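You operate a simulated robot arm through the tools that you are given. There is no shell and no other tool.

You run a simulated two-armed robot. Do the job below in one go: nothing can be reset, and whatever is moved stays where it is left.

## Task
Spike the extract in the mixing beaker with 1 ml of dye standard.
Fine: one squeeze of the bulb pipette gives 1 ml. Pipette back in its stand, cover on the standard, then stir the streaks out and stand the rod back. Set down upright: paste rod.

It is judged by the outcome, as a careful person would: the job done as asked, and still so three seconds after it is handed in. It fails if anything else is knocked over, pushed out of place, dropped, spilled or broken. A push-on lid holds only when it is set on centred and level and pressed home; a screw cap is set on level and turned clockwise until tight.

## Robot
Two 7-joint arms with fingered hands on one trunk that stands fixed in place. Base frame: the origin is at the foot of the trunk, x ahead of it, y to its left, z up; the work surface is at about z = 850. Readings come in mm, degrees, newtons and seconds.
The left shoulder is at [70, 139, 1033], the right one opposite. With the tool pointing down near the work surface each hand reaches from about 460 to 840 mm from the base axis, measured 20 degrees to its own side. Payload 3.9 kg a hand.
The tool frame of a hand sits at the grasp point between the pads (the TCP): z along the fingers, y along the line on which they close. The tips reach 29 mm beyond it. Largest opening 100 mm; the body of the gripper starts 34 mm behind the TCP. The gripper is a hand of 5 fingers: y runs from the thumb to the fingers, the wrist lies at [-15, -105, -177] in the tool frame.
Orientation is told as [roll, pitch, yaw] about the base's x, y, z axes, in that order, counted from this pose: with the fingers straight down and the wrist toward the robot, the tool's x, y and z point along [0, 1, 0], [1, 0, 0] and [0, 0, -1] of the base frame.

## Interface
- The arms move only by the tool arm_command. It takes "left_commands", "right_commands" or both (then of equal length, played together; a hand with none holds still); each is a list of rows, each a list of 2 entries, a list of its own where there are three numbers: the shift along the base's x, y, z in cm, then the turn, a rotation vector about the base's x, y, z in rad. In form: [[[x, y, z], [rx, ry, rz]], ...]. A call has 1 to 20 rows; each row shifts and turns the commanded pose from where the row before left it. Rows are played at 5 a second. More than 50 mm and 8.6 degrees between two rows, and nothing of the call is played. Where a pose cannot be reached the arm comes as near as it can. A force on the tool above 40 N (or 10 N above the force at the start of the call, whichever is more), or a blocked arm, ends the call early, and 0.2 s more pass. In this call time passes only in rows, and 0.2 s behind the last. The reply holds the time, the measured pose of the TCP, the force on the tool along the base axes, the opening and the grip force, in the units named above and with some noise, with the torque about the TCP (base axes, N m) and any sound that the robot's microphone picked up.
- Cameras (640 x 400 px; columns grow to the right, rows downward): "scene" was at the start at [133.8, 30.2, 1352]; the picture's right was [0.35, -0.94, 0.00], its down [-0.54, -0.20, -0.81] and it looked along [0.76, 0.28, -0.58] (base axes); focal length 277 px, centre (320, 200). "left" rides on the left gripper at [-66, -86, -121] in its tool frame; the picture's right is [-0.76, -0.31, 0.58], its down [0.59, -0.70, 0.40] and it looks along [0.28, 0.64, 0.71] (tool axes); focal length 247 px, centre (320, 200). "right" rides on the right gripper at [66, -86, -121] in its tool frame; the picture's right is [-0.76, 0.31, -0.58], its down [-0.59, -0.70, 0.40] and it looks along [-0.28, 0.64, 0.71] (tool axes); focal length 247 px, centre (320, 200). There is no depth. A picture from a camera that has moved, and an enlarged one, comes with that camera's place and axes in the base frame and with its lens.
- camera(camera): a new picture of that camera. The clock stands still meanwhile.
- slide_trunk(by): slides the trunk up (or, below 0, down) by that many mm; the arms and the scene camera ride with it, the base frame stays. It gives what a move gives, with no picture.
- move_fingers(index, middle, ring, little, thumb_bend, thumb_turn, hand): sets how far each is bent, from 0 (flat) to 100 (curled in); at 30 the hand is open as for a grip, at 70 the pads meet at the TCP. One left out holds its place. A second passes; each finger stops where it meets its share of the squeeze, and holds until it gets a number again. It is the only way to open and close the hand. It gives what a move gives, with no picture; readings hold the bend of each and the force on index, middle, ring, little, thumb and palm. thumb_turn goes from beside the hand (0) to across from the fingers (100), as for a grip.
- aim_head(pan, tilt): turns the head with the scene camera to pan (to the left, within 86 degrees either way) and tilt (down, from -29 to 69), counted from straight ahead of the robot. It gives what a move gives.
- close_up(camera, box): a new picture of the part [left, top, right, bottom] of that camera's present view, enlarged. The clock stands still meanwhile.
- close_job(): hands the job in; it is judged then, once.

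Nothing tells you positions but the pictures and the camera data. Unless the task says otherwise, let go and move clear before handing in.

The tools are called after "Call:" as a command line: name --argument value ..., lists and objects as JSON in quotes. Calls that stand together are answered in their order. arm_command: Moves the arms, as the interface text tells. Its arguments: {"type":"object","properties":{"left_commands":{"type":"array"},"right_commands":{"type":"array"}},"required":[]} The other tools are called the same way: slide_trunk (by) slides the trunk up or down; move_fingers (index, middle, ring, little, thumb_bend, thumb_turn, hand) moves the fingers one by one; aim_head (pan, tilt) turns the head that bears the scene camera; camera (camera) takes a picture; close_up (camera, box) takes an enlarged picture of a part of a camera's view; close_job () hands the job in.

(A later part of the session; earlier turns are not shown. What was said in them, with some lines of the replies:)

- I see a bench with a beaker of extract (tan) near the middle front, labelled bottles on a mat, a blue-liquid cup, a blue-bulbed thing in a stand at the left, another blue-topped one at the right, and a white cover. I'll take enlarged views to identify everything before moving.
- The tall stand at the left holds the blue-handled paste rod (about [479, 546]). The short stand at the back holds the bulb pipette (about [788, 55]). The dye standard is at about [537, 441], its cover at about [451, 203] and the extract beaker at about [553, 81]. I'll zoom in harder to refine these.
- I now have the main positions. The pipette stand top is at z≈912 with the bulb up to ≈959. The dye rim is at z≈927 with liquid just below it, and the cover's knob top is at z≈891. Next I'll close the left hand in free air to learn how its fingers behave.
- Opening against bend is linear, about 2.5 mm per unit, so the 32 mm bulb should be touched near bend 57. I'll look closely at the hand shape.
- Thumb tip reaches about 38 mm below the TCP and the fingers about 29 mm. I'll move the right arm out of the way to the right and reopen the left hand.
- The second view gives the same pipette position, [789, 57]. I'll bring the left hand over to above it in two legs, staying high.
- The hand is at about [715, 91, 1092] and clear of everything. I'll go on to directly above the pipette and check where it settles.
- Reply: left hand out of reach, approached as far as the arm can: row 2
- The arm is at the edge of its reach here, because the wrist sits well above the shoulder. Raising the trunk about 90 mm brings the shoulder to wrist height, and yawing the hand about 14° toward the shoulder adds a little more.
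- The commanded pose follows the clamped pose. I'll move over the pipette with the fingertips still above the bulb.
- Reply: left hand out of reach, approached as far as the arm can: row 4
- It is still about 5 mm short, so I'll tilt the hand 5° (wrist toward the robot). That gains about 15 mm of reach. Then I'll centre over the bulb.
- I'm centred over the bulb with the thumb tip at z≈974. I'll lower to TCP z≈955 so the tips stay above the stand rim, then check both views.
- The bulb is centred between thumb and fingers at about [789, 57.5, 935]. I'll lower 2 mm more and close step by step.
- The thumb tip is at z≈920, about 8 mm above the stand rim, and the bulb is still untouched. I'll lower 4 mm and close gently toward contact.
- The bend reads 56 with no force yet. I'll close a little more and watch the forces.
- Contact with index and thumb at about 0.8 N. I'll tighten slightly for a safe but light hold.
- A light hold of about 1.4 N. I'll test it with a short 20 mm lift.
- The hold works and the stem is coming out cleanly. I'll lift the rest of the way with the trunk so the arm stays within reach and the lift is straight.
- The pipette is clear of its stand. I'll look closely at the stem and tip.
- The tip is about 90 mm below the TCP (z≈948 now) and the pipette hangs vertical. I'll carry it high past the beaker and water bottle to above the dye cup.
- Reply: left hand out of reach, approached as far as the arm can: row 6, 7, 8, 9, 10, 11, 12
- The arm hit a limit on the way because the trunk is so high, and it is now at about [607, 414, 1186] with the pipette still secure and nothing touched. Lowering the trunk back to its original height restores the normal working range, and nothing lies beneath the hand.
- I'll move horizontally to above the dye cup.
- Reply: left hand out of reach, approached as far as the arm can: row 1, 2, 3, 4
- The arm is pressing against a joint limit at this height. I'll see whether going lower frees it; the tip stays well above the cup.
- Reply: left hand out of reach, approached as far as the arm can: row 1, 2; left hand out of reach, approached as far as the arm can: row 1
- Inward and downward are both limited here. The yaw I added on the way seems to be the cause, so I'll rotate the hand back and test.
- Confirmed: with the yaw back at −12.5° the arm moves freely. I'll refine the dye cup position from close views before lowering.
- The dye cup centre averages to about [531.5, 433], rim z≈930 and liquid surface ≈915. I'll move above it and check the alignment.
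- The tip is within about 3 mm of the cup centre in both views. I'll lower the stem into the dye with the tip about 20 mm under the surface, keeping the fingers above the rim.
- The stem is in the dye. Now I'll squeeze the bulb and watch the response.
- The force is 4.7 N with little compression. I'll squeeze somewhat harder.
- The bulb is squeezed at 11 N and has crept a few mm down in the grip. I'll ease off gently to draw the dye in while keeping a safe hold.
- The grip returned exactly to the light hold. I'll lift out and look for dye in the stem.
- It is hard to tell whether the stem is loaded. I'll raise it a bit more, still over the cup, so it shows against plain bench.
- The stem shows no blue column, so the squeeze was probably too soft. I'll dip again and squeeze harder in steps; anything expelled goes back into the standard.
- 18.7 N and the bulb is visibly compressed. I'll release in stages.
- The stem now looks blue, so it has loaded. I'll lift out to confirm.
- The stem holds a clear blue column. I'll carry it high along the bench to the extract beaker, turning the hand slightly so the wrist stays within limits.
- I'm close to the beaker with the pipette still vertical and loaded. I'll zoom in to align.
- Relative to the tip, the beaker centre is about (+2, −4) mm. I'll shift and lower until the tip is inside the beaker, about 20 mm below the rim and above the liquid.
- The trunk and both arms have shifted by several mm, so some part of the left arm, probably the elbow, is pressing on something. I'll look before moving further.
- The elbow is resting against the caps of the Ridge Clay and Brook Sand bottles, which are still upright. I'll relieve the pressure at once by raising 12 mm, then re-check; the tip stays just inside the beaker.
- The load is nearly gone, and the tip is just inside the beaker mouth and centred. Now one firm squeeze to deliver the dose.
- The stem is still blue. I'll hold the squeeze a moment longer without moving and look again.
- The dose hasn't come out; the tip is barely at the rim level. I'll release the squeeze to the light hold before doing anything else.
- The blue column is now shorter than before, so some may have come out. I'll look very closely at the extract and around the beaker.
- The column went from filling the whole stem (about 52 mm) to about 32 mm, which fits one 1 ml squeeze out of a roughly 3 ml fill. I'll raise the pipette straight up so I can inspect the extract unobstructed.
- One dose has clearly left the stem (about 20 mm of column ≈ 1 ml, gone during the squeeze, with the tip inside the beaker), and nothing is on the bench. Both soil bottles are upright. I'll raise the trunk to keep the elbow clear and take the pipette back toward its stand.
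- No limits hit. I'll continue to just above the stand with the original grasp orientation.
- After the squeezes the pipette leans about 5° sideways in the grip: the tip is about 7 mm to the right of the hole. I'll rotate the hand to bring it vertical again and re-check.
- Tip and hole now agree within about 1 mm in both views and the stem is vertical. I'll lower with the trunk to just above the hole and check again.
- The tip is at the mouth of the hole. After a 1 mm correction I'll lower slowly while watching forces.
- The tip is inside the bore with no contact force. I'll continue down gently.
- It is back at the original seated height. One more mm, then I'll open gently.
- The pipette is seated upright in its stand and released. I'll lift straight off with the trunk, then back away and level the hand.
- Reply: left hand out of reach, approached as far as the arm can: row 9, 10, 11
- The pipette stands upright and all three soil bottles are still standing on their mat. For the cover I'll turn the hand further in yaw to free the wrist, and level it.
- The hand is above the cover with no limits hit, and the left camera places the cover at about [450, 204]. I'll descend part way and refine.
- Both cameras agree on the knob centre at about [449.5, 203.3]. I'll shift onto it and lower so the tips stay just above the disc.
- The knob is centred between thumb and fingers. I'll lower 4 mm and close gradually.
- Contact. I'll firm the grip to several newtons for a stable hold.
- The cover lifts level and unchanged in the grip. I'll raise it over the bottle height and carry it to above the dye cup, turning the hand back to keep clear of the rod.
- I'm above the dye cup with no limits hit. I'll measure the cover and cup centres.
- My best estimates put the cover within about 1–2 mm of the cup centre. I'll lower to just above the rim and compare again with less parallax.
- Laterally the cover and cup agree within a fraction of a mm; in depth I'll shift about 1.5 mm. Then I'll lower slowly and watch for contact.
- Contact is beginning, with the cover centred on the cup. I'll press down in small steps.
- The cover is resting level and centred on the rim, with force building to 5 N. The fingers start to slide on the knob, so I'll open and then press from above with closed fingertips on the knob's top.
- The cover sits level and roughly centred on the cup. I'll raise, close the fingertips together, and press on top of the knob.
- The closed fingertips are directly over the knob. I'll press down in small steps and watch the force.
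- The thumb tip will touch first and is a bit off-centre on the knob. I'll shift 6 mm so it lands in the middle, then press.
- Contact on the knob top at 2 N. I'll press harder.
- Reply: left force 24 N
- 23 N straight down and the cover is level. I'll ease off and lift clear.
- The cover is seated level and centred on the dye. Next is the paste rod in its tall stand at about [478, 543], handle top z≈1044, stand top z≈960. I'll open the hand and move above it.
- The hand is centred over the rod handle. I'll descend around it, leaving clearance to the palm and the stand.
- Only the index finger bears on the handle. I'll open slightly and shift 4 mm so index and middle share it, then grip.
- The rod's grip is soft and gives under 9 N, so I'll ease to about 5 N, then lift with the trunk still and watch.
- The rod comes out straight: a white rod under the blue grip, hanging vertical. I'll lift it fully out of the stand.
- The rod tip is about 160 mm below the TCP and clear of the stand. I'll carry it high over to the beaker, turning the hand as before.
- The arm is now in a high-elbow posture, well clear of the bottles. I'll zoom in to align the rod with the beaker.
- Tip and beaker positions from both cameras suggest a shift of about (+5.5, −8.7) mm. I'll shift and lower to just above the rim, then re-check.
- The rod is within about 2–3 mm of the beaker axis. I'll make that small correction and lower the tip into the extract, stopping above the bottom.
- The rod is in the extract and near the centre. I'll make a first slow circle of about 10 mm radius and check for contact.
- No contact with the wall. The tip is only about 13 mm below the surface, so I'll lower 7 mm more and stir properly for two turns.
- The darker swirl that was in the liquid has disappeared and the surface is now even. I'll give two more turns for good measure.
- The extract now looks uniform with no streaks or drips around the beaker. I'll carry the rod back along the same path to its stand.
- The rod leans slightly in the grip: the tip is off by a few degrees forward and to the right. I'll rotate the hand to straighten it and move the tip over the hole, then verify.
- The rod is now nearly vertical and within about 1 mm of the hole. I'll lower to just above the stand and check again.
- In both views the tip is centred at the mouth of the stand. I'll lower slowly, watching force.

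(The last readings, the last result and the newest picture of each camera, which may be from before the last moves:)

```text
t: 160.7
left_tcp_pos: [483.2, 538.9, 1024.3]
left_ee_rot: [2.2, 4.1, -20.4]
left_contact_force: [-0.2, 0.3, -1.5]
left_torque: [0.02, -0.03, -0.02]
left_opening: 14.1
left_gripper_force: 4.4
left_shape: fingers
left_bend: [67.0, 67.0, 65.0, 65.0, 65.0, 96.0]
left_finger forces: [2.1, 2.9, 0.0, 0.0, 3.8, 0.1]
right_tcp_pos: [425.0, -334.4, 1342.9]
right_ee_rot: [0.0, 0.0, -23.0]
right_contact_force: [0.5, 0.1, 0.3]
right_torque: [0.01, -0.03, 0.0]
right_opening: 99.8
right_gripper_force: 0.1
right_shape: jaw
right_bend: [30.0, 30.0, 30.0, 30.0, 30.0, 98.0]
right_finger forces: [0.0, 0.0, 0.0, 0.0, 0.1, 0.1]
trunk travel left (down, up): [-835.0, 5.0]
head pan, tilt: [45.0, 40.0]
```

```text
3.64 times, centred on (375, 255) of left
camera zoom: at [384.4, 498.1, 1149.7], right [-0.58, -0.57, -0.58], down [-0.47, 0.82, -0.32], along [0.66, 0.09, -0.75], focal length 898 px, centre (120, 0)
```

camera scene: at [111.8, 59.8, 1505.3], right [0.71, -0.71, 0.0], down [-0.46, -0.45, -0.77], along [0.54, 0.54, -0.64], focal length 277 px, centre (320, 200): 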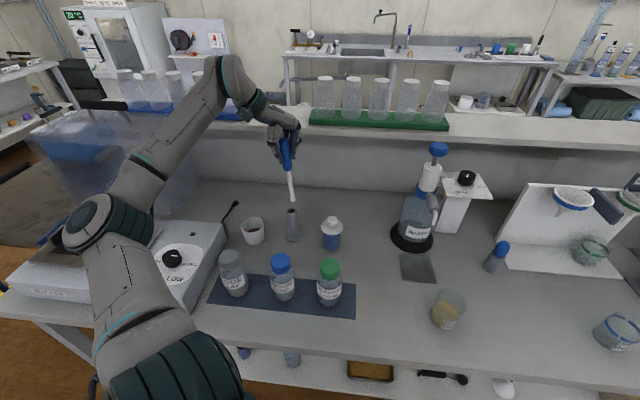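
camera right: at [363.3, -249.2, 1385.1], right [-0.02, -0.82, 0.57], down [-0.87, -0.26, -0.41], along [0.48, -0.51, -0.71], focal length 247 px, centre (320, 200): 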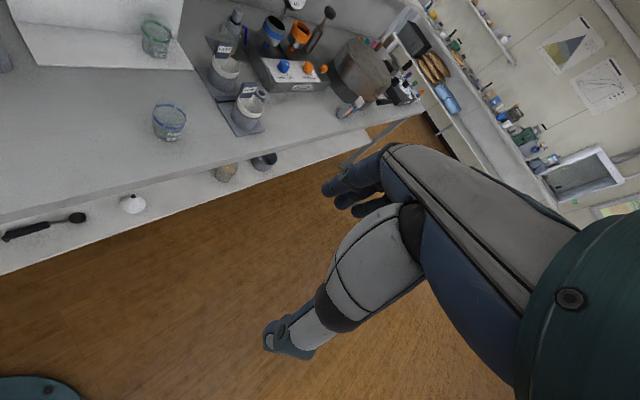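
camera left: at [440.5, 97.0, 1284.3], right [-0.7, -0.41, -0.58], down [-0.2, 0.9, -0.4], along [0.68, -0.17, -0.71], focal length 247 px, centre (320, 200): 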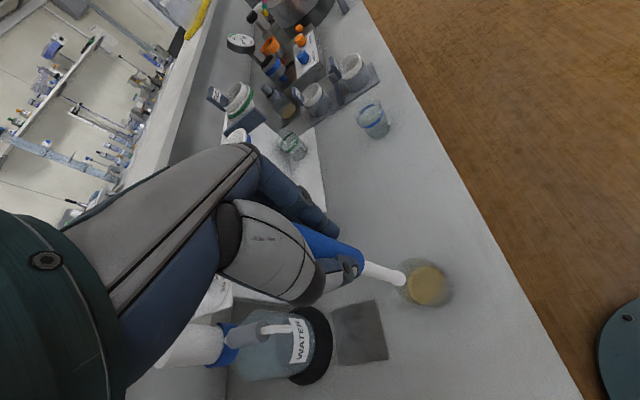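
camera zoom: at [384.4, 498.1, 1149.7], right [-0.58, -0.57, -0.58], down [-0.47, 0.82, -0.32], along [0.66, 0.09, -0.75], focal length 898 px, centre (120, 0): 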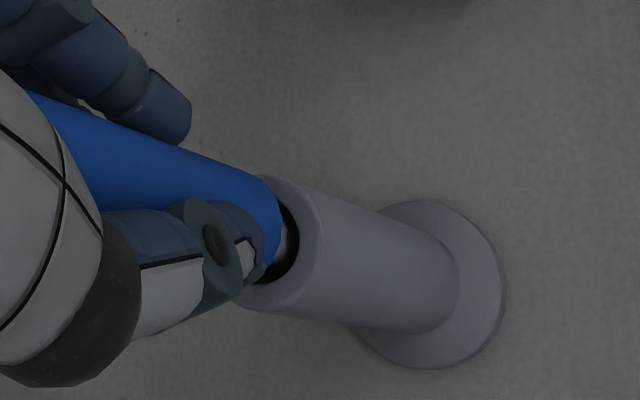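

Call:
arm_command --left_commands '[[[0, 0, -0.2], [0, 0, 0]], [[0, 0, -0.2], [0, 0, 0]], [[0, 0, 0], [0, 0, 0]]]'

Call:
close_up --camera "scene" --box '[260, 150, 330, 245]'

Call:
close_up --camera "left" --box '[300, 200, 450, 310]'

```text
t: 161.5
left_tcp_pos: [482.7, 537.6, 1021.8]
left_ee_rot: [2.2, 4.1, -20.3]
left_contact_force: [0.0, -0.2, 8.3]
left_torque: [0.04, 0.03, 0.0]
left_opening: 13.6
left_gripper_force: 5.6
left_shape: fingers
left_bend: [67.0, 67.0, 65.0, 65.0, 65.0, 96.0]
left_finger forces: [2.4, 3.8, 0.1, 0.1, 5.3, 0.0]
right_tcp_pos: [424.2, -336.1, 1343.0]
right_ee_rot: [0.1, -0.1, -23.1]
right_contact_force: [0.3, 0.0, 0.5]
right_torque: [-0.02, 0.04, -0.02]
right_opening: 99.8
right_gripper_force: 0.1
right_shape: jaw
right_bend: [30.0, 30.0, 30.0, 30.0, 30.0, 98.0]
right_finger forces: [0.0, 0.0, 0.0, 0.0, 0.1, 0.0]
trunk travel left (down, up): [-835.0, 5.0]
head pan, tilt: [45.0, 40.0]
```

```text
4.21 times, centred on (295, 198) of scene
camera zoom: at [110.6, 58.4, 1505.6], right [0.71, -0.71, 0.0], down [-0.45, -0.45, -0.77], along [0.54, 0.54, -0.64], focal length 1168 px, centre (425, 210)
```

zoom: 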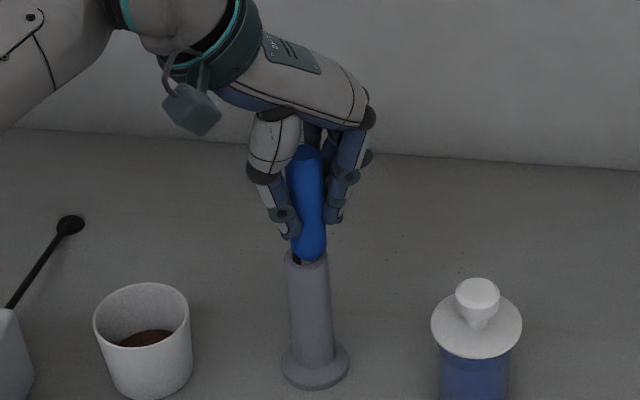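

```text
3.64 times, centred on (375, 255) of left
camera zoom: at [383.9, 497.0, 1146.9], right [-0.58, -0.57, -0.58], down [-0.47, 0.82, -0.32], along [0.66, 0.09, -0.75], focal length 898 px, centre (120, 0)
```

zoom: 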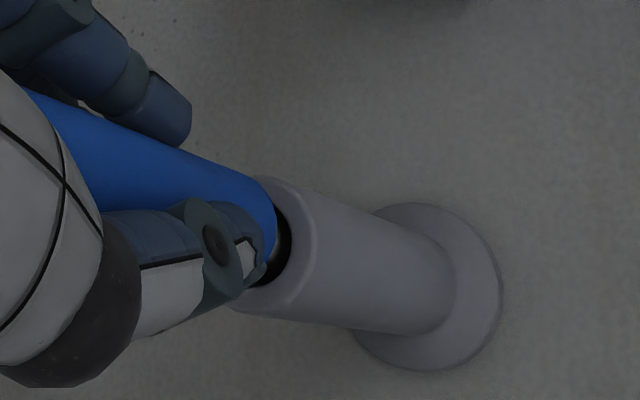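

The rod has bottomed at its original height (8 N). I'll relieve 2 mm and open the hand gently.

Call:
arm_command --left_commands '[[[0, 0, 0.2], [0, 0, 0]], [[0, 0, 0], [0, 0, 0]]]'

Call:
move_fingers --hand "left" --index 63 --middle 63 --ring 60 --little 60 --thumb_bend 63

Call:
move_fingers --hand "left" --index 55 --middle 55 --ring 55 --little 55 --thumb_bend 55

Call:
close_up --camera "scene" --box '[260, 150, 330, 245]'

Call:
close_up --camera "left" --box '[280, 190, 450, 310]'

```text
t: 162.1
left_tcp_pos: [482.8, 537.7, 1022.1]
left_ee_rot: [2.3, 4.2, -20.4]
left_contact_force: [-0.5, -0.1, 3.6]
left_torque: [0.0, -0.01, -0.01]
left_opening: 13.6
left_gripper_force: 5.3
left_shape: fingers
left_bend: [67.0, 67.0, 65.0, 65.0, 65.0, 96.0]
left_finger forces: [2.4, 3.5, 0.0, 0.0, 5.0, 0.0]
right_tcp_pos: [424.6, -335.6, 1343.3]
right_ee_rot: [0.0, -0.1, -23.0]
right_contact_force: [-0.6, 0.4, 0.4]
right_torque: [0.0, 0.03, -0.03]
right_opening: 99.6
right_gripper_force: 0.0
right_shape: jaw
right_bend: [30.0, 30.0, 30.0, 30.0, 30.0, 98.0]
right_finger forces: [0.0, 0.0, 0.0, 0.0, 0.0, 0.0]
trunk travel left (down, up): [-835.0, 5.0]
head pan, tilt: [45.0, 40.0]
```

```text
t: 163.1
left_tcp_pos: [482.8, 537.0, 1021.3]
left_ee_rot: [2.2, 4.2, -20.5]
left_contact_force: [-1.2, -0.6, 0.1]
left_torque: [0.0, -0.01, -0.01]
left_opening: 19.1
left_gripper_force: 0.9
left_shape: fingers
left_bend: [63.0, 63.0, 60.0, 60.0, 63.0, 97.0]
left_finger forces: [0.1, 0.0, 0.0, 0.1, 0.9, 0.1]
right_tcp_pos: [425.0, -335.3, 1342.7]
right_ee_rot: [0.0, 0.1, -23.1]
right_contact_force: [0.2, -0.4, -0.3]
right_torque: [0.02, -0.02, 0.01]
right_opening: 99.8
right_gripper_force: 0.0
right_shape: jaw
right_bend: [30.0, 30.0, 30.0, 30.0, 30.0, 98.0]
right_finger forces: [0.0, 0.1, 0.0, 0.1, 0.1, 0.0]
trunk travel left (down, up): [-835.0, 5.0]
head pan, tilt: [45.0, 40.0]
```

```text
t: 164.1
left_tcp_pos: [483.0, 538.4, 1022.4]
left_ee_rot: [2.1, 4.2, -20.4]
left_contact_force: [0.2, 0.3, -0.3]
left_torque: [-0.01, 0.02, 0.0]
left_opening: 37.5
left_gripper_force: 0.1
left_shape: fingers
left_bend: [55.0, 55.0, 55.0, 55.0, 55.0, 97.0]
left_finger forces: [0.0, 0.0, 0.0, 0.0, 0.1, 0.0]
right_tcp_pos: [424.9, -335.0, 1342.7]
right_ee_rot: [0.1, 0.0, -23.0]
right_contact_force: [0.2, 0.4, 0.4]
right_torque: [0.02, -0.01, 0.01]
right_opening: 99.8
right_gripper_force: 0.1
right_shape: jaw
right_bend: [30.0, 30.0, 30.0, 30.0, 30.0, 98.0]
right_finger forces: [0.0, 0.1, 0.0, 0.0, 0.1, 0.0]
trunk travel left (down, up): [-835.0, 5.0]
head pan, tilt: [45.0, 40.0]
```

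```text
4.21 times, centred on (295, 198) of scene
camera zoom: at [111.7, 59.6, 1505.3], right [0.71, -0.71, 0.0], down [-0.45, -0.45, -0.77], along [0.54, 0.54, -0.64], focal length 1168 px, centre (425, 210)
```

zoom: 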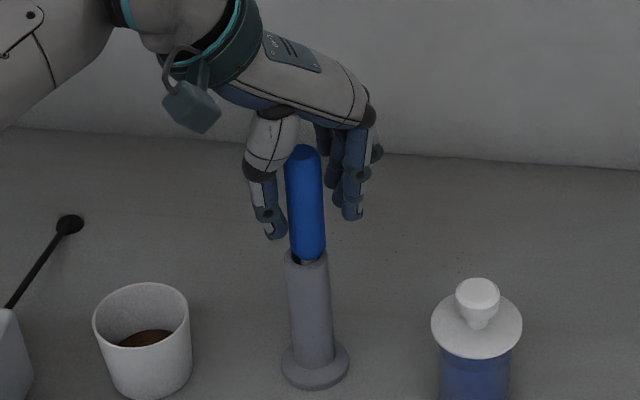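

```text
3.33 times, centred on (365, 250) of left
camera zoom: at [384.8, 497.7, 1147.4], right [-0.58, -0.57, -0.58], down [-0.47, 0.82, -0.32], along [0.66, 0.09, -0.75], focal length 823 px, centre (170, 33)
```

zoom: 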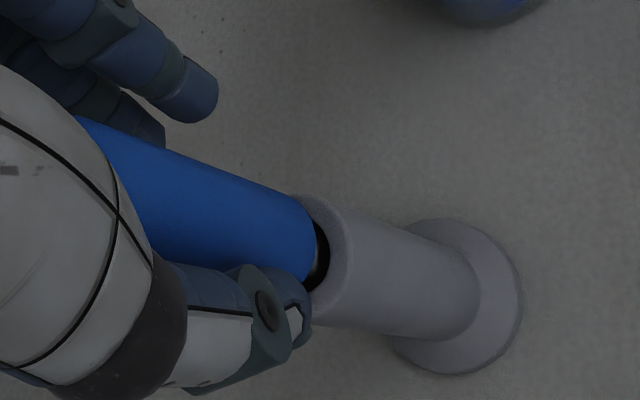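

The handle sits slightly to one side on the rim, about 5 mm higher than originally. I'll open fully to see how it stands.

Call:
move_fingers --hand "left" --index 40 --middle 40 --ring 40 --little 40 --thumb_bend 40

Call:
close_up --camera "scene" --box '[270, 170, 320, 245]'

Call:
close_up --camera "left" --box '[280, 190, 450, 310]'

```text
t: 165.1
left_tcp_pos: [484.0, 538.4, 1022.3]
left_ee_rot: [2.1, 4.2, -20.4]
left_contact_force: [0.2, 0.4, 0.2]
left_torque: [-0.01, -0.02, 0.03]
left_opening: 74.3
left_gripper_force: 0.0
left_shape: fingers
left_bend: [40.0, 40.0, 40.0, 40.0, 40.0, 97.0]
left_finger forces: [0.0, 0.0, 0.0, 0.0, 0.1, 0.0]
right_tcp_pos: [425.1, -335.2, 1342.0]
right_ee_rot: [0.0, -0.1, -23.1]
right_contact_force: [-0.1, 1.0, 0.3]
right_torque: [-0.01, 0.05, 0.0]
right_opening: 99.8
right_gripper_force: 0.0
right_shape: jaw
right_bend: [30.0, 30.0, 30.0, 30.0, 30.0, 98.0]
right_finger forces: [0.0, 0.0, 0.0, 0.1, 0.0, 0.1]
trunk travel left (down, up): [-835.0, 5.0]
head pan, tilt: [45.0, 40.0]
```

```text
5.33 times, centred on (295, 208) of scene
camera zoom: at [111.7, 59.6, 1505.3], right [0.71, -0.71, 0.0], down [-0.45, -0.45, -0.77], along [0.54, 0.54, -0.64], focal length 1479 px, centre (453, 160)
```

zoom: 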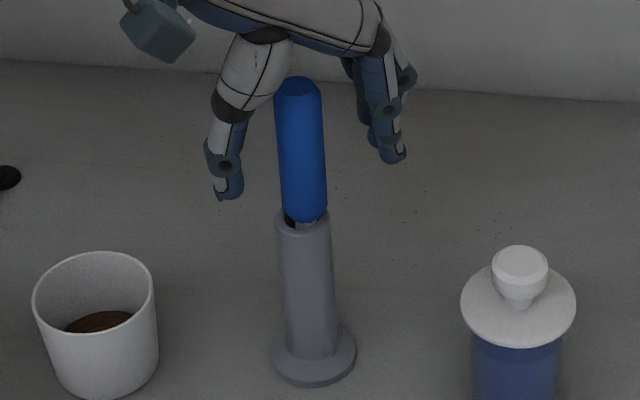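

```text
3.33 times, centred on (365, 250) of left
camera zoom: at [384.8, 497.7, 1147.4], right [-0.58, -0.57, -0.58], down [-0.47, 0.82, -0.32], along [0.66, 0.09, -0.75], focal length 823 px, centre (170, 33)
```

zoom: 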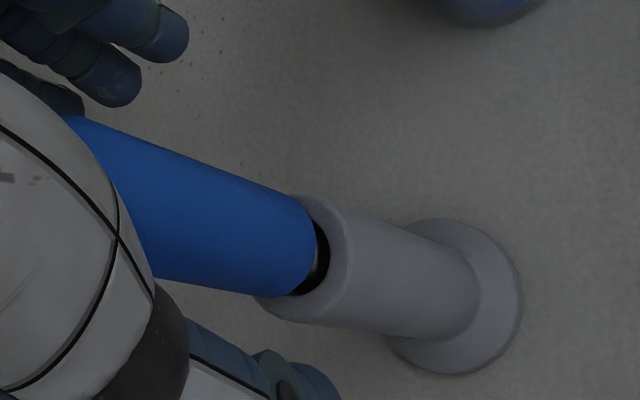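

The rod stands upright but its grip rests about 2.5 mm off-centre, so it hasn't dropped the last 5 mm into the mouth. I'll level the hand, centre it on the stand axis, and close lightly to nudge it straight.

Call:
arm_command --left_commands '[[[-0.3, 0.12, 0], [-0.03, -0.03, 0]], [[-0.3, 0.12, 0], [-0.03, -0.03, 0]], [[0, 0, 0], [0, 0, 0]]]'

Call:
move_fingers --hand "left" --index 58 --middle 58 --ring 58 --little 58 --thumb_bend 58

Call:
close_up --camera "scene" --box '[270, 170, 320, 245]'

Call:
close_up --camera "left" --box '[280, 190, 450, 310]'

```text
t: 165.9
left_tcp_pos: [478.3, 539.4, 1022.3]
left_ee_rot: [0.1, -0.3, -20.5]
left_contact_force: [1.4, 0.5, 1.1]
left_torque: [-0.02, -0.06, -0.01]
left_opening: 74.6
left_gripper_force: 0.1
left_shape: fingers
left_bend: [40.0, 40.0, 40.0, 40.0, 40.0, 97.0]
left_finger forces: [0.1, 0.1, 0.0, 0.0, 0.0, 0.0]
right_tcp_pos: [425.6, -335.3, 1343.0]
right_ee_rot: [0.0, 0.0, -23.0]
right_contact_force: [-0.1, -0.2, 0.3]
right_torque: [-0.01, 0.03, 0.02]
right_opening: 99.8
right_gripper_force: 0.1
right_shape: jaw
right_bend: [30.0, 30.0, 30.0, 30.0, 30.0, 98.0]
right_finger forces: [0.0, 0.0, 0.0, 0.1, 0.0, 0.1]
trunk travel left (down, up): [-835.0, 5.0]
head pan, tilt: [45.0, 40.0]
```

```text
t: 166.9
left_tcp_pos: [478.8, 541.1, 1022.3]
left_ee_rot: [0.1, -0.1, -20.4]
left_contact_force: [0.0, -0.1, 0.0]
left_torque: [0.01, 0.02, 0.01]
left_opening: 33.2
left_gripper_force: 0.0
left_shape: fingers
left_bend: [57.0, 57.0, 57.0, 57.0, 57.0, 97.0]
left_finger forces: [0.0, 0.0, 0.0, 0.0, 0.1, 0.0]
right_tcp_pos: [425.7, -334.4, 1342.9]
right_ee_rot: [0.0, 0.0, -23.1]
right_contact_force: [0.5, 0.1, -0.1]
right_torque: [-0.02, 0.0, 0.01]
right_opening: 100.1
right_gripper_force: 0.0
right_shape: jaw
right_bend: [30.0, 30.0, 30.0, 30.0, 30.0, 98.0]
right_finger forces: [0.0, 0.0, 0.0, 0.0, 0.0, 0.1]
trunk travel left (down, up): [-835.0, 5.0]
head pan, tilt: [45.0, 40.0]
```

```text
5.33 times, centred on (295, 208) of scene
camera zoom: at [111.7, 59.6, 1505.3], right [0.71, -0.71, 0.0], down [-0.45, -0.45, -0.77], along [0.54, 0.54, -0.64], focal length 1479 px, centre (453, 160)
```

zoom: 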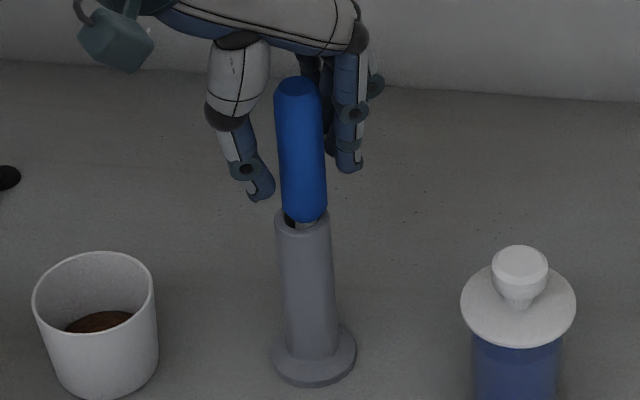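

```text
3.33 times, centred on (365, 250) of left
camera zoom: at [371.5, 507.5, 1144.1], right [-0.55, -0.6, -0.58], down [-0.45, 0.8, -0.4], along [0.7, 0.04, -0.71], focal length 823 px, centre (170, 33)
```

zoom: 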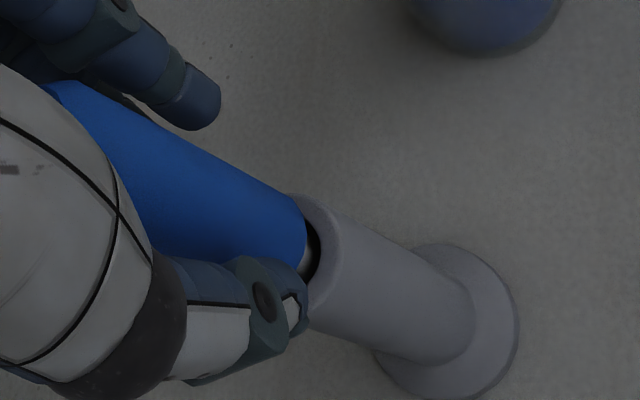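

Call:
move_fingers --hand "left" --index 64 --middle 64 --ring 63 --little 63 --thumb_bend 64

Call:
close_up --camera "scene" --box '[270, 170, 320, 245]'

Call:
close_up --camera "left" --box '[280, 190, 450, 310]'

```text
t: 167.9
left_tcp_pos: [476.7, 539.8, 1023.2]
left_ee_rot: [0.1, -0.3, -20.6]
left_contact_force: [0.3, -0.5, 0.1]
left_torque: [-0.01, -0.03, 0.04]
left_opening: 17.7
left_gripper_force: 0.9
left_shape: fingers
left_bend: [64.0, 63.0, 63.0, 63.0, 63.0, 97.0]
left_finger forces: [0.3, 0.6, 0.0, 0.0, 0.8, 0.0]
right_tcp_pos: [426.6, -335.7, 1343.4]
right_ee_rot: [0.0, -0.1, -23.0]
right_contact_force: [-0.1, 0.2, 0.6]
right_torque: [0.01, 0.0, 0.01]
right_opening: 99.8
right_gripper_force: 0.1
right_shape: jaw
right_bend: [30.0, 30.0, 30.0, 30.0, 30.0, 98.0]
right_finger forces: [0.0, 0.0, 0.1, 0.0, 0.0, 0.0]
trunk travel left (down, up): [-835.0, 5.0]
head pan, tilt: [45.0, 40.0]
```

```text
5.33 times, centred on (295, 208) of scene
camera zoom: at [111.7, 59.6, 1505.3], right [0.71, -0.71, 0.0], down [-0.45, -0.45, -0.77], along [0.54, 0.54, -0.64], focal length 1479 px, centre (453, 160)
```

zoom: 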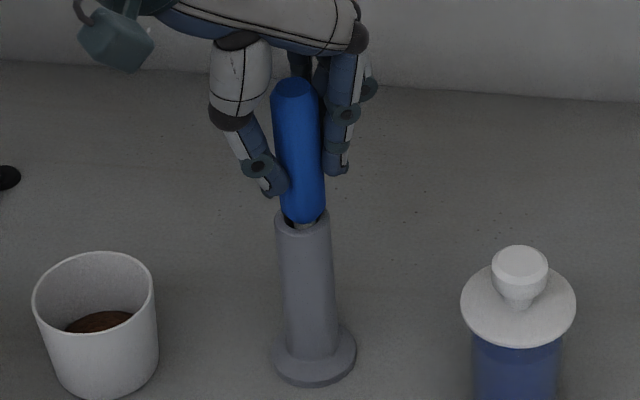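

```text
3.33 times, centred on (365, 250) of left
camera zoom: at [371.5, 507.5, 1144.1], right [-0.55, -0.6, -0.58], down [-0.45, 0.8, -0.4], along [0.7, 0.04, -0.71], focal length 823 px, centre (170, 33)
```

zoom: 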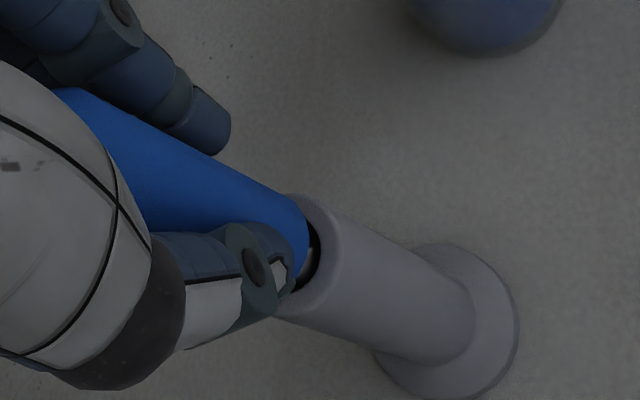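

Call:
move_fingers --hand "left" --index 67 --middle 67 --thumb_bend 67

Call:
arm_command --left_commands '[[[0, 0, 0.2], [0, 0, 0]], [[-0.12, 0.12, 0], [0, 0, 0]], [[0, 0, -0.2], [0, 0, 0]], [[0, 0, -0.2], [0, 0, 0]], [[0, 0, 0], [0, 0, 0]]]'

Call:
close_up --camera "scene" --box '[270, 170, 320, 245]'

Call:
close_up --camera "left" --box '[280, 190, 450, 310]'

```text
t: 168.9
left_tcp_pos: [476.4, 538.8, 1021.3]
left_ee_rot: [0.1, -0.2, -20.5]
left_contact_force: [0.3, 0.5, 0.6]
left_torque: [-0.01, 0.02, 0.0]
left_opening: 15.8
left_gripper_force: 2.6
left_shape: fingers
left_bend: [65.0, 65.0, 63.0, 63.0, 64.0, 97.0]
left_finger forces: [1.0, 1.7, 0.0, 0.0, 2.8, 0.0]
right_tcp_pos: [425.3, -334.6, 1343.2]
right_ee_rot: [-0.1, 0.0, -23.0]
right_contact_force: [-0.5, -0.2, -0.2]
right_torque: [-0.01, -0.02, 0.01]
right_opening: 99.9
right_gripper_force: 0.1
right_shape: jaw
right_bend: [30.0, 30.0, 30.0, 30.0, 30.0, 98.0]
right_finger forces: [0.0, 0.0, 0.1, 0.0, 0.0, 0.0]
trunk travel left (down, up): [-835.0, 5.0]
head pan, tilt: [45.0, 40.0]
```

```text
t: 170.1
left_tcp_pos: [475.6, 541.7, 1021.2]
left_ee_rot: [0.3, -0.2, -20.5]
left_contact_force: [0.9, -0.4, 2.7]
left_torque: [-0.03, -0.01, -0.01]
left_opening: 15.6
left_gripper_force: 3.1
left_shape: fingers
left_bend: [65.0, 65.0, 63.0, 63.0, 65.0, 97.0]
left_finger forces: [1.5, 2.3, 0.0, 0.1, 2.8, 0.0]
right_tcp_pos: [424.8, -336.1, 1343.1]
right_ee_rot: [0.1, 0.1, -23.0]
right_contact_force: [0.7, 0.1, -0.6]
right_torque: [0.03, 0.0, -0.01]
right_opening: 99.7
right_gripper_force: 0.0
right_shape: jaw
right_bend: [30.0, 30.0, 30.0, 30.0, 30.0, 98.0]
right_finger forces: [0.1, 0.0, 0.0, 0.1, 0.0, 0.1]
trunk travel left (down, up): [-835.0, 5.0]
head pan, tilt: [45.0, 40.0]
```

```text
5.33 times, centred on (295, 208) of scene
camera zoom: at [111.6, 59.2, 1505.4], right [0.71, -0.71, 0.0], down [-0.45, -0.45, -0.77], along [0.54, 0.54, -0.64], focal length 1479 px, centre (453, 160)
```

zoom: 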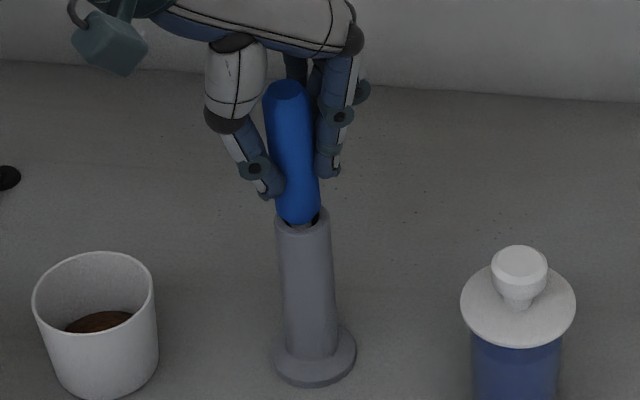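

```text
3.33 times, centred on (365, 250) of left
camera zoom: at [369.4, 508.7, 1143.1], right [-0.55, -0.6, -0.58], down [-0.45, 0.8, -0.4], along [0.7, 0.04, -0.71], focal length 823 px, centre (170, 33)
```

zoom: 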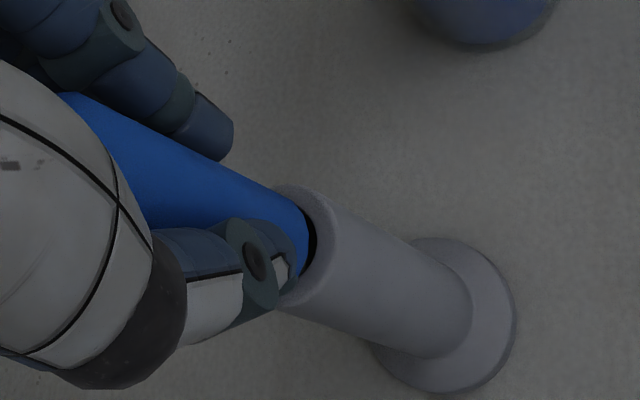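

Call:
arm_command --left_commands '[[[0, 0, -0.2], [0, 0, 0]], [[0, 0, -0.2], [0, 0, 0]], [[0, 0, 0], [0, 0, 0]]]'

Call:
close_up --camera "scene" --box '[275, 175, 315, 235]'

Call:
close_up --camera "left" --box '[320, 210, 420, 290]'

```text
t: 170.9
left_tcp_pos: [474.3, 541.1, 1018.1]
left_ee_rot: [0.2, -0.2, -20.5]
left_contact_force: [1.4, -0.8, 8.4]
left_torque: [-0.02, -0.06, -0.06]
left_opening: 14.4
left_gripper_force: 4.7
left_shape: fingers
left_bend: [66.0, 65.0, 63.0, 63.0, 65.0, 97.0]
left_finger forces: [1.9, 3.9, 0.0, 0.0, 3.0, 0.0]
right_tcp_pos: [424.6, -334.7, 1342.7]
right_ee_rot: [0.1, 0.0, -23.0]
right_contact_force: [0.2, -0.7, -1.0]
right_torque: [-0.04, 0.03, 0.01]
right_opening: 99.7
right_gripper_force: 0.1
right_shape: jaw
right_bend: [30.0, 30.0, 30.0, 30.0, 30.0, 98.0]
right_finger forces: [0.0, 0.1, 0.0, 0.1, 0.0, 0.1]
trunk travel left (down, up): [-835.0, 5.0]
head pan, tilt: [45.0, 40.0]
```

```text
6.67 times, centred on (295, 205) of scene
camera zoom: at [110.9, 58.1, 1505.5], right [0.71, -0.71, 0.0], down [-0.45, -0.45, -0.77], along [0.54, 0.54, -0.64], focal length 1849 px, centre (487, 167)
```

zoom: 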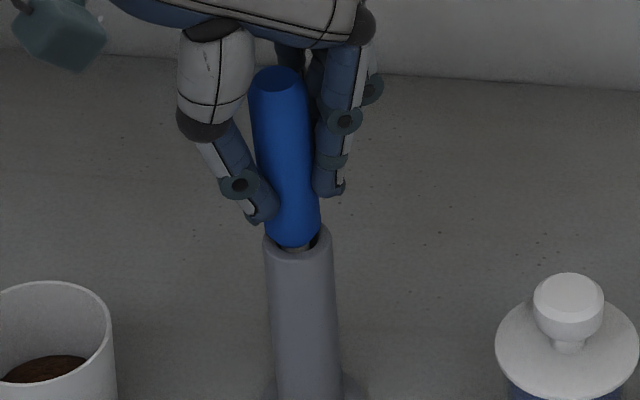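

```text
5.00 times, centred on (370, 250) of left
camera zoom: at [369.2, 508.2, 1139.1], right [-0.55, -0.6, -0.58], down [-0.45, 0.8, -0.4], along [0.7, 0.04, -0.71], focal length 1235 px, centre (70, -50)
```

zoom: 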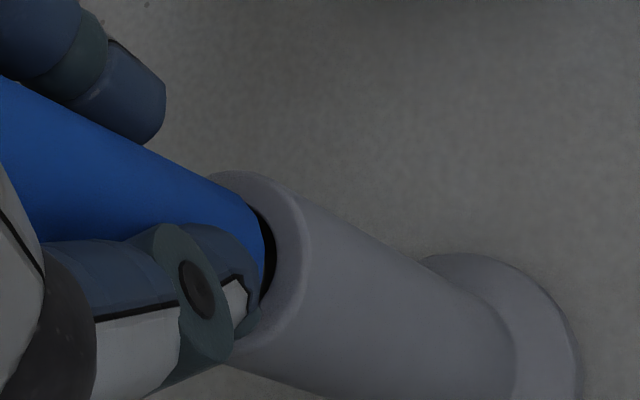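

The grip's rounded end should nest concentrically in the mouth; it's now slightly too far left. I'll lift a little, shift back about 1 mm, and lower again.

Call:
arm_command --left_commands '[[[0, 0, 0.4], [0, 0, 0]], [[0, 0, 0.2], [0, 0, 0]], [[0.1, -0.1, 0], [0, 0, 0]], [[0, 0, -0.2], [0, 0, 0]], [[0, 0, -0.2], [0, 0, 0]], [[0, 0, -0.1], [0, 0, 0]], [[0, 0, 0], [0, 0, 0]]]'

Call:
close_up --camera "scene" --box '[275, 175, 315, 235]'

Call:
close_up --camera "left" --box '[320, 210, 420, 290]'

```text
t: 172.5
left_tcp_pos: [476.6, 540.0, 1018.7]
left_ee_rot: [0.0, -0.2, -20.5]
left_contact_force: [-0.3, -0.8, 1.9]
left_torque: [-0.01, 0.03, 0.02]
left_opening: 14.7
left_gripper_force: 3.2
left_shape: fingers
left_bend: [66.0, 65.0, 63.0, 63.0, 65.0, 97.0]
left_finger forces: [1.7, 2.1, 0.0, 0.0, 2.9, 0.1]
right_tcp_pos: [426.1, -335.7, 1342.9]
right_ee_rot: [0.0, 0.0, -23.0]
right_contact_force: [-0.7, -0.1, 0.0]
right_torque: [0.0, 0.02, -0.01]
right_opening: 99.8
right_gripper_force: 0.1
right_shape: jaw
right_bend: [30.0, 30.0, 30.0, 30.0, 30.0, 98.0]
right_finger forces: [0.1, 0.1, 0.0, 0.1, 0.0, 0.0]
trunk travel left (down, up): [-835.0, 5.0]
head pan, tilt: [45.0, 40.0]
```

```text
6.67 times, centred on (295, 205) of scene
camera zoom: at [111.4, 59.1, 1505.4], right [0.71, -0.71, 0.0], down [-0.45, -0.45, -0.77], along [0.54, 0.54, -0.64], focal length 1849 px, centre (487, 167)
```

zoom: 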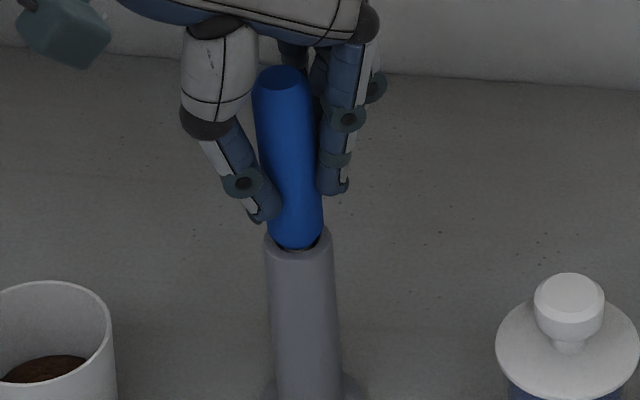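

```text
5.00 times, centred on (370, 250) of left
camera zoom: at [370.8, 507.9, 1139.7], right [-0.55, -0.6, -0.58], down [-0.45, 0.8, -0.4], along [0.7, 0.04, -0.71], focal length 1235 px, centre (70, -50)
```

zoom: 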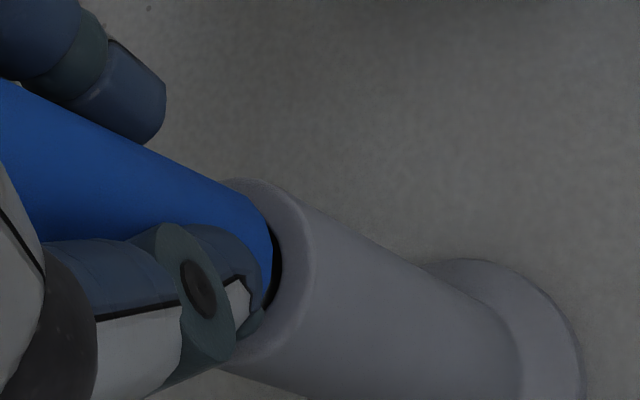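

Call:
arm_command --left_commands '[[[0, 0, 0.3], [0, 0, 0]], [[-0.08, 0.02, 0], [0, 0, 0]], [[0, 0, -0.2], [0, 0, 0]], [[0, 0, -0.2], [0, 0, 0]], [[0, 0, -0.1], [0, 0, 0]], [[0, 0, 0], [0, 0, 0]]]'

Call:
close_up --camera "scene" --box '[275, 175, 315, 235]'

Call:
close_up --camera "left" --box '[320, 210, 420, 290]'

```text
t: 173.9
left_tcp_pos: [475.5, 540.8, 1016.7]
left_ee_rot: [0.1, -0.1, -20.5]
left_contact_force: [0.0, -2.4, 4.4]
left_torque: [-0.04, 0.0, -0.02]
left_opening: 15.0
left_gripper_force: 3.8
left_shape: fingers
left_bend: [66.0, 65.0, 63.0, 63.0, 65.0, 97.0]
left_finger forces: [2.4, 2.2, 0.0, 0.0, 3.4, 0.1]
right_tcp_pos: [424.7, -337.1, 1342.7]
right_ee_rot: [0.0, 0.0, -23.0]
right_contact_force: [0.3, 0.2, -0.5]
right_torque: [0.02, -0.03, 0.01]
right_opening: 99.7
right_gripper_force: 0.1
right_shape: jaw
right_bend: [30.0, 30.0, 30.0, 30.0, 30.0, 98.0]
right_finger forces: [0.0, 0.0, 0.0, 0.0, 0.0, 0.1]
trunk travel left (down, up): [-835.0, 5.0]
head pan, tilt: [45.0, 40.0]
```

```text
6.67 times, centred on (295, 205) of scene
camera zoom: at [111.0, 58.2, 1505.5], right [0.71, -0.71, 0.0], down [-0.45, -0.45, -0.77], along [0.54, 0.54, -0.64], focal length 1849 px, centre (487, 167)
```

zoom: 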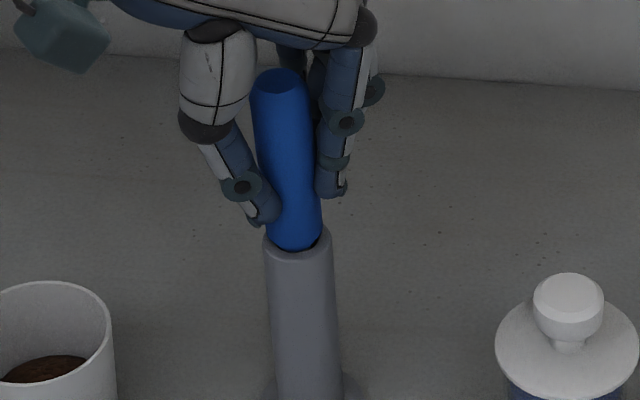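

```text
5.00 times, centred on (370, 250) of left
camera zoom: at [370.0, 508.1, 1138.2], right [-0.55, -0.6, -0.58], down [-0.45, 0.8, -0.4], along [0.7, 0.04, -0.71], focal length 1235 px, centre (70, -50)
```

zoom: 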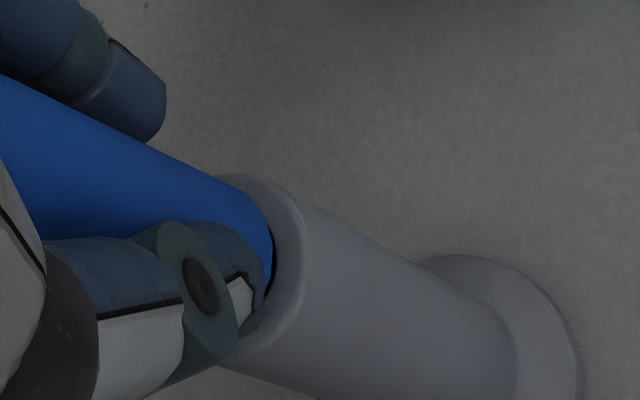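

The grip's end now nests in the mouth of the stand. I'll relieve and release gently.

Call:
arm_command --left_commands '[[[0, 0, 0.15], [0, 0, 0]], [[0, 0, 0], [0, 0, 0]]]'

Call:
move_fingers --hand "left" --index 62 --middle 62 --ring 60 --little 60 --thumb_bend 62

Call:
move_fingers --hand "left" --index 40 --middle 40 --ring 40 --little 40 --thumb_bend 40

Call:
close_up --camera "scene" --box '[275, 175, 315, 235]'

Call:
close_up --camera "left" --box '[280, 190, 450, 310]'

```text
t: 174.5
left_tcp_pos: [475.7, 540.8, 1017.9]
left_ee_rot: [0.0, -0.2, -20.5]
left_contact_force: [0.8, -3.4, 2.0]
left_torque: [-0.06, 0.01, -0.02]
left_opening: 14.6
left_gripper_force: 3.7
left_shape: fingers
left_bend: [66.0, 65.0, 63.0, 63.0, 65.0, 97.0]
left_finger forces: [2.4, 2.4, 0.0, 0.0, 3.2, 0.0]
right_tcp_pos: [424.5, -335.8, 1343.0]
right_ee_rot: [0.0, -0.1, -23.1]
right_contact_force: [0.2, 0.5, -0.4]
right_torque: [0.0, -0.02, 0.0]
right_opening: 99.8
right_gripper_force: 0.1
right_shape: jaw
right_bend: [30.0, 30.0, 30.0, 30.0, 30.0, 98.0]
right_finger forces: [0.0, 0.0, 0.0, 0.0, 0.1, 0.0]
trunk travel left (down, up): [-835.0, 5.0]
head pan, tilt: [45.0, 40.0]
```

```text
t: 175.5
left_tcp_pos: [475.3, 541.8, 1017.2]
left_ee_rot: [0.1, -0.3, -20.5]
left_contact_force: [-0.8, 0.6, 0.0]
left_torque: [0.01, -0.03, 0.03]
left_opening: 20.5
left_gripper_force: 0.1
left_shape: fingers
left_bend: [62.0, 62.0, 60.0, 60.0, 62.0, 97.0]
left_finger forces: [0.0, 0.0, 0.1, 0.1, 0.3, 0.0]
right_tcp_pos: [425.7, -335.9, 1342.9]
right_ee_rot: [0.0, 0.0, -23.0]
right_contact_force: [0.0, -1.4, 0.2]
right_torque: [-0.01, -0.01, 0.01]
right_opening: 99.8
right_gripper_force: 0.1
right_shape: jaw
right_bend: [30.0, 30.0, 30.0, 30.0, 30.0, 98.0]
right_finger forces: [0.0, 0.1, 0.0, 0.0, 0.0, 0.1]
trunk travel left (down, up): [-835.0, 5.0]
head pan, tilt: [45.0, 40.0]
```

```text
t: 176.5
left_tcp_pos: [476.8, 541.3, 1016.5]
left_ee_rot: [0.1, -0.2, -20.5]
left_contact_force: [0.0, -0.4, -0.2]
left_torque: [-0.05, -0.02, 0.01]
left_opening: 74.3
left_gripper_force: 0.2
left_shape: fingers
left_bend: [40.0, 40.0, 40.0, 40.0, 40.0, 97.0]
left_finger forces: [0.0, 0.1, 0.0, 0.0, 0.0, 0.1]
right_tcp_pos: [424.8, -334.6, 1344.7]
right_ee_rot: [0.0, 0.0, -23.0]
right_contact_force: [0.0, 0.3, -0.2]
right_torque: [0.0, 0.01, -0.02]
right_opening: 100.1
right_gripper_force: 0.1
right_shape: jaw
right_bend: [30.0, 30.0, 30.0, 30.0, 30.0, 98.0]
right_finger forces: [0.0, 0.1, 0.0, 0.0, 0.0, 0.1]
trunk travel left (down, up): [-835.0, 5.0]
head pan, tilt: [45.0, 40.0]
```

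```text
6.67 times, centred on (295, 205) of scene
camera zoom: at [111.7, 59.6, 1505.3], right [0.71, -0.71, 0.0], down [-0.45, -0.45, -0.77], along [0.54, 0.54, -0.64], focal length 1849 px, centre (487, 167)
```

zoom: 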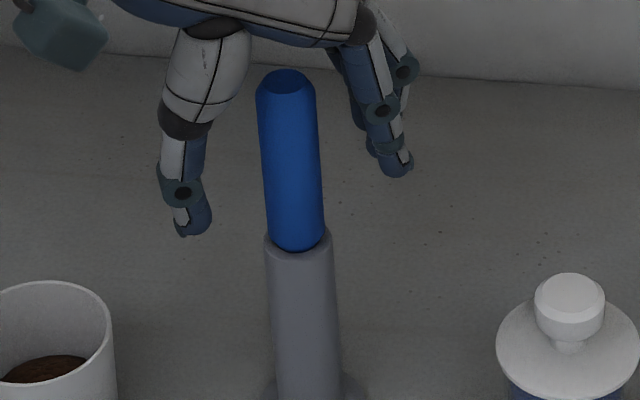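

```text
3.33 times, centred on (365, 250) of left
camera zoom: at [370.1, 509.1, 1138.7], right [-0.55, -0.6, -0.58], down [-0.45, 0.8, -0.4], along [0.7, 0.04, -0.71], focal length 823 px, centre (170, 33)
```

zoom: 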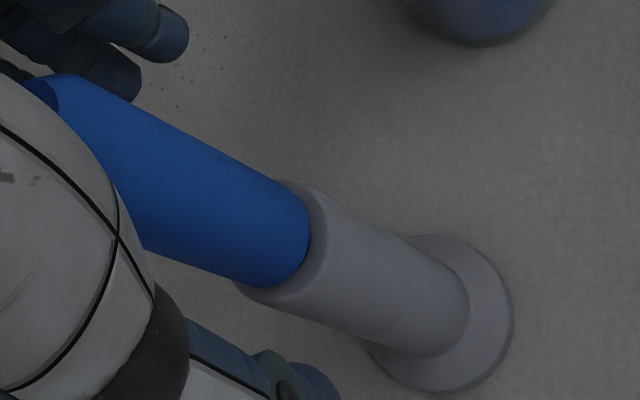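

The rod now sits upright and fully seated, as it was at the start. I'll lift the hand straight up and clear.

Call:
arm_command --left_commands '[[[0, 0, 1.5], [0, 0, 0]], [[0, 0, 1.5], [0, 0, 0]], [[0, 0, 2], [0, 0, 0]], [[0, 0, 2], [0, 0, 0]], [[0, 0, 2], [0, 0, 0]], [[0, 0, 2], [0, 0, 0]], [[0, 0, 2], [0, 0, 0]], [[-1, 0, 2], [0, 0, 0]], [[-2, -1, 1], [0, 0, 0]], [[-2, -1, 1], [0, 0, 0]], [[-2, -1, 0], [0, 0, 0]], [[0, 0, 0], [0, 0, 0]]]'

Call:
camera --camera "scene"

Call:
aim_head --pan 20.5 --tilt 35.6

Call:
camera --camera "scene"

```text
t: 179.1
left_tcp_pos: [404.8, 513.3, 1184.8]
left_ee_rot: [0.0, -0.2, -20.5]
left_contact_force: [-0.5, -0.8, -1.0]
left_torque: [-0.01, 0.01, -0.02]
left_opening: 74.4
left_gripper_force: 0.0
left_shape: fingers
left_bend: [40.0, 40.0, 40.0, 40.0, 40.0, 98.0]
left_finger forces: [0.1, 0.0, 0.0, 0.0, 0.1, 0.0]
right_tcp_pos: [425.6, -334.9, 1342.9]
right_ee_rot: [0.0, 0.0, -23.0]
right_contact_force: [0.9, -0.2, -0.1]
right_torque: [0.01, 0.02, -0.01]
right_opening: 99.8
right_gripper_force: 0.1
right_shape: jaw
right_bend: [30.0, 30.0, 30.0, 30.0, 30.0, 98.0]
right_finger forces: [0.1, 0.1, 0.0, 0.0, 0.0, 0.1]
trunk travel left (down, up): [-835.0, 5.0]
head pan, tilt: [45.0, 40.0]
```

```text
taken
camera scene: at [112.1, 59.7, 1505.3], right [0.71, -0.71, 0.0], down [-0.45, -0.45, -0.77], along [0.54, 0.54, -0.64], focal length 277 px, centre (320, 200)
```

scene: 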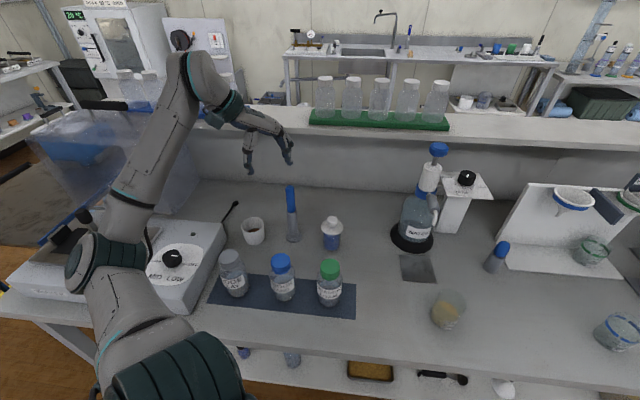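

```text
t: 180.0
left_tcp_pos: [404.3, 514.2, 1184.9]
left_ee_rot: [0.1, -0.2, -20.5]
left_contact_force: [1.1, -0.4, -0.1]
left_torque: [-0.01, -0.03, 0.02]
left_opening: 74.5
left_gripper_force: 0.1
left_shape: fingers
left_bend: [40.0, 40.0, 40.0, 40.0, 40.0, 98.0]
left_finger forces: [0.0, 0.0, 0.0, 0.0, 0.1, 0.0]
right_tcp_pos: [423.9, -334.6, 1342.1]
right_ee_rot: [0.1, -0.1, -23.0]
right_contact_force: [-0.3, -0.2, -0.9]
right_torque: [0.04, 0.0, 0.02]
right_opening: 99.8
right_gripper_force: 0.1
right_shape: jaw
right_bend: [30.0, 30.0, 30.0, 30.0, 30.0, 98.0]
right_finger forces: [0.0, 0.1, 0.1, 0.0, 0.1, 0.0]
trunk travel left (down, up): [-835.0, 5.0]
head pan, tilt: [20.5, 35.6]
```

```text
taken
camera scene: at [133.6, 30.3, 1512.0], right [0.35, -0.94, 0.0], down [-0.55, -0.2, -0.81], along [0.76, 0.29, -0.58], focal length 277 px, centre (320, 200)
```

scene: 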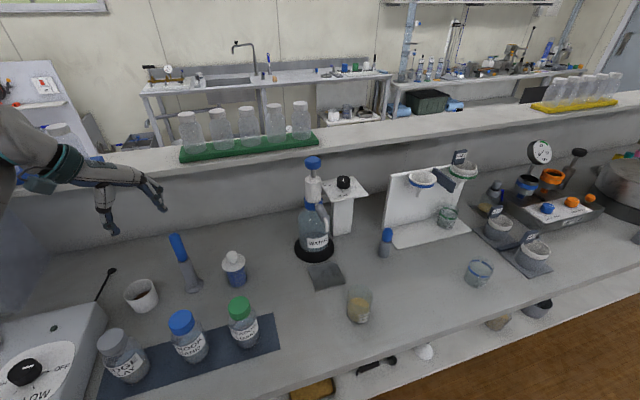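

Everything stands where it should. I'll check that the soil bottles my elbow brushed haven't moved, comparing with the first pictures.

Call:
close_up --camera "scene" --box '[70, 230, 310, 400]'

Call:
close_up --camera "scene" --box '[300, 210, 420, 330]'

Call:
close_up --camera "scene" --box '[120, 220, 270, 310]'

```text
2.35 times, centred on (190, 315) of scene
camera zoom: at [133.6, 30.3, 1512.0], right [0.35, -0.94, 0.0], down [-0.55, -0.2, -0.81], along [0.76, 0.29, -0.58], focal length 653 px, centre (626, -71)
```

zoom: 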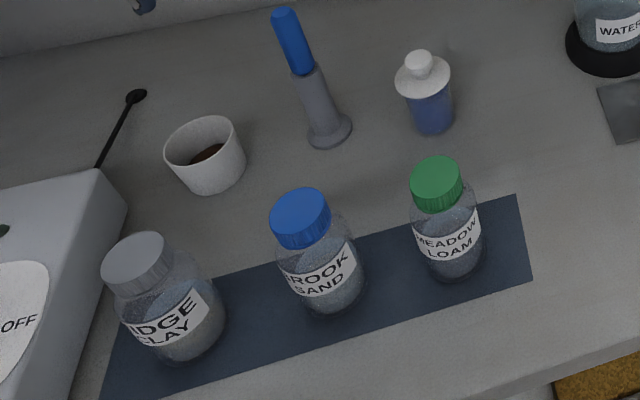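

```text
3.33 times, centred on (360, 270) of scene
camera zoom: at [133.6, 30.3, 1512.0], right [0.35, -0.94, 0.0], down [-0.55, -0.2, -0.81], along [0.76, 0.29, -0.58], focal length 925 px, centre (187, -33)
```

zoom: 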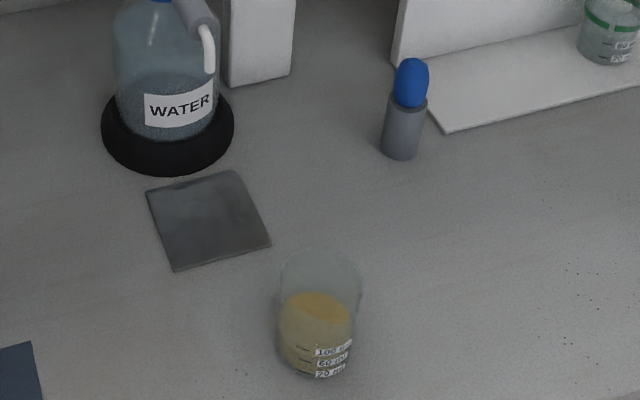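

```text
4.27 times, centred on (195, 265) of scene
camera zoom: at [133.6, 30.3, 1512.0], right [0.35, -0.94, 0.0], down [-0.55, -0.2, -0.81], along [0.76, 0.29, -0.58], focal length 1184 px, centre (853, -77)
```

zoom: 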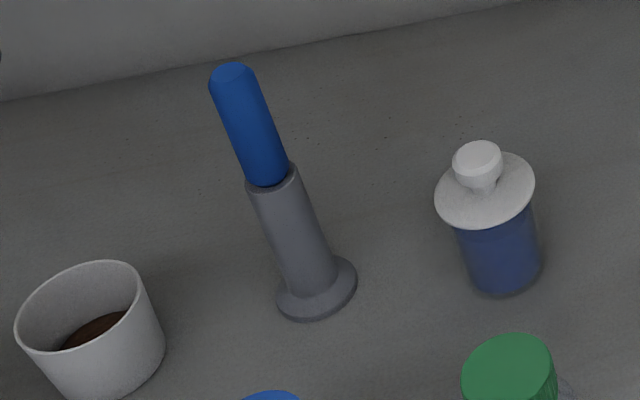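

I've checked the bench:
- **Dose:** one squeeze went into the beaker. No blue showed in the extract, but about 20 mm left the pipette's dye column during that squeeze. I take that as 1 ml.
- **Dye standard:** the cover is on level and centred, and was pressed down at 23 N.
- **Extract:** it looks even after stirring, with no streaks left.
- **Pipette:** it is upright in its stand and still holds some dye.
- **Rod:** it is upright and fully seated in its stand.
- **Soil bottles:** my elbow pressed on two of them while lowering over the beaker. All three are standing, and any shift is within my measuring error of about 5–8 mm.

Both hands are clear and empty, so I'm handing the job in.

Call:
close_job

```text
The job is handed in.
```

I handed the job in with every step carried out, but I couldn't see the dye arrive in the extract. I'm inferring the 1 ml from the pipette.

- **Dose:** one squeeze with the tip just inside the beaker's rim took about 20 mm off the pipette's dye column, which is close to 1 ml. No blue showed in the extract before or after stirring, and I saw no spill on the bench.
- **Pipette:** it is upright in its stand. It took up more than 1 ml, so some dye is still in it.
- **Dye standard:** the cover is on level and centred, pressed down with about 23 N. I heard no click.
- **Extract:** I stirred it five or six turns, and the darker patch I had seen in the liquid is gone.
- **Rod:** it first sat slightly off-centre, so I nudged it straight. It is now upright and fully seated in its stand.
- **Soil bottles:** my left elbow pressed hard against the Ridge Clay and Brook Sand bottles while I was lowering over the beaker. All three bottles are still standing. Compared with the first pictures, any shift is within my 5–8 mm measuring error.
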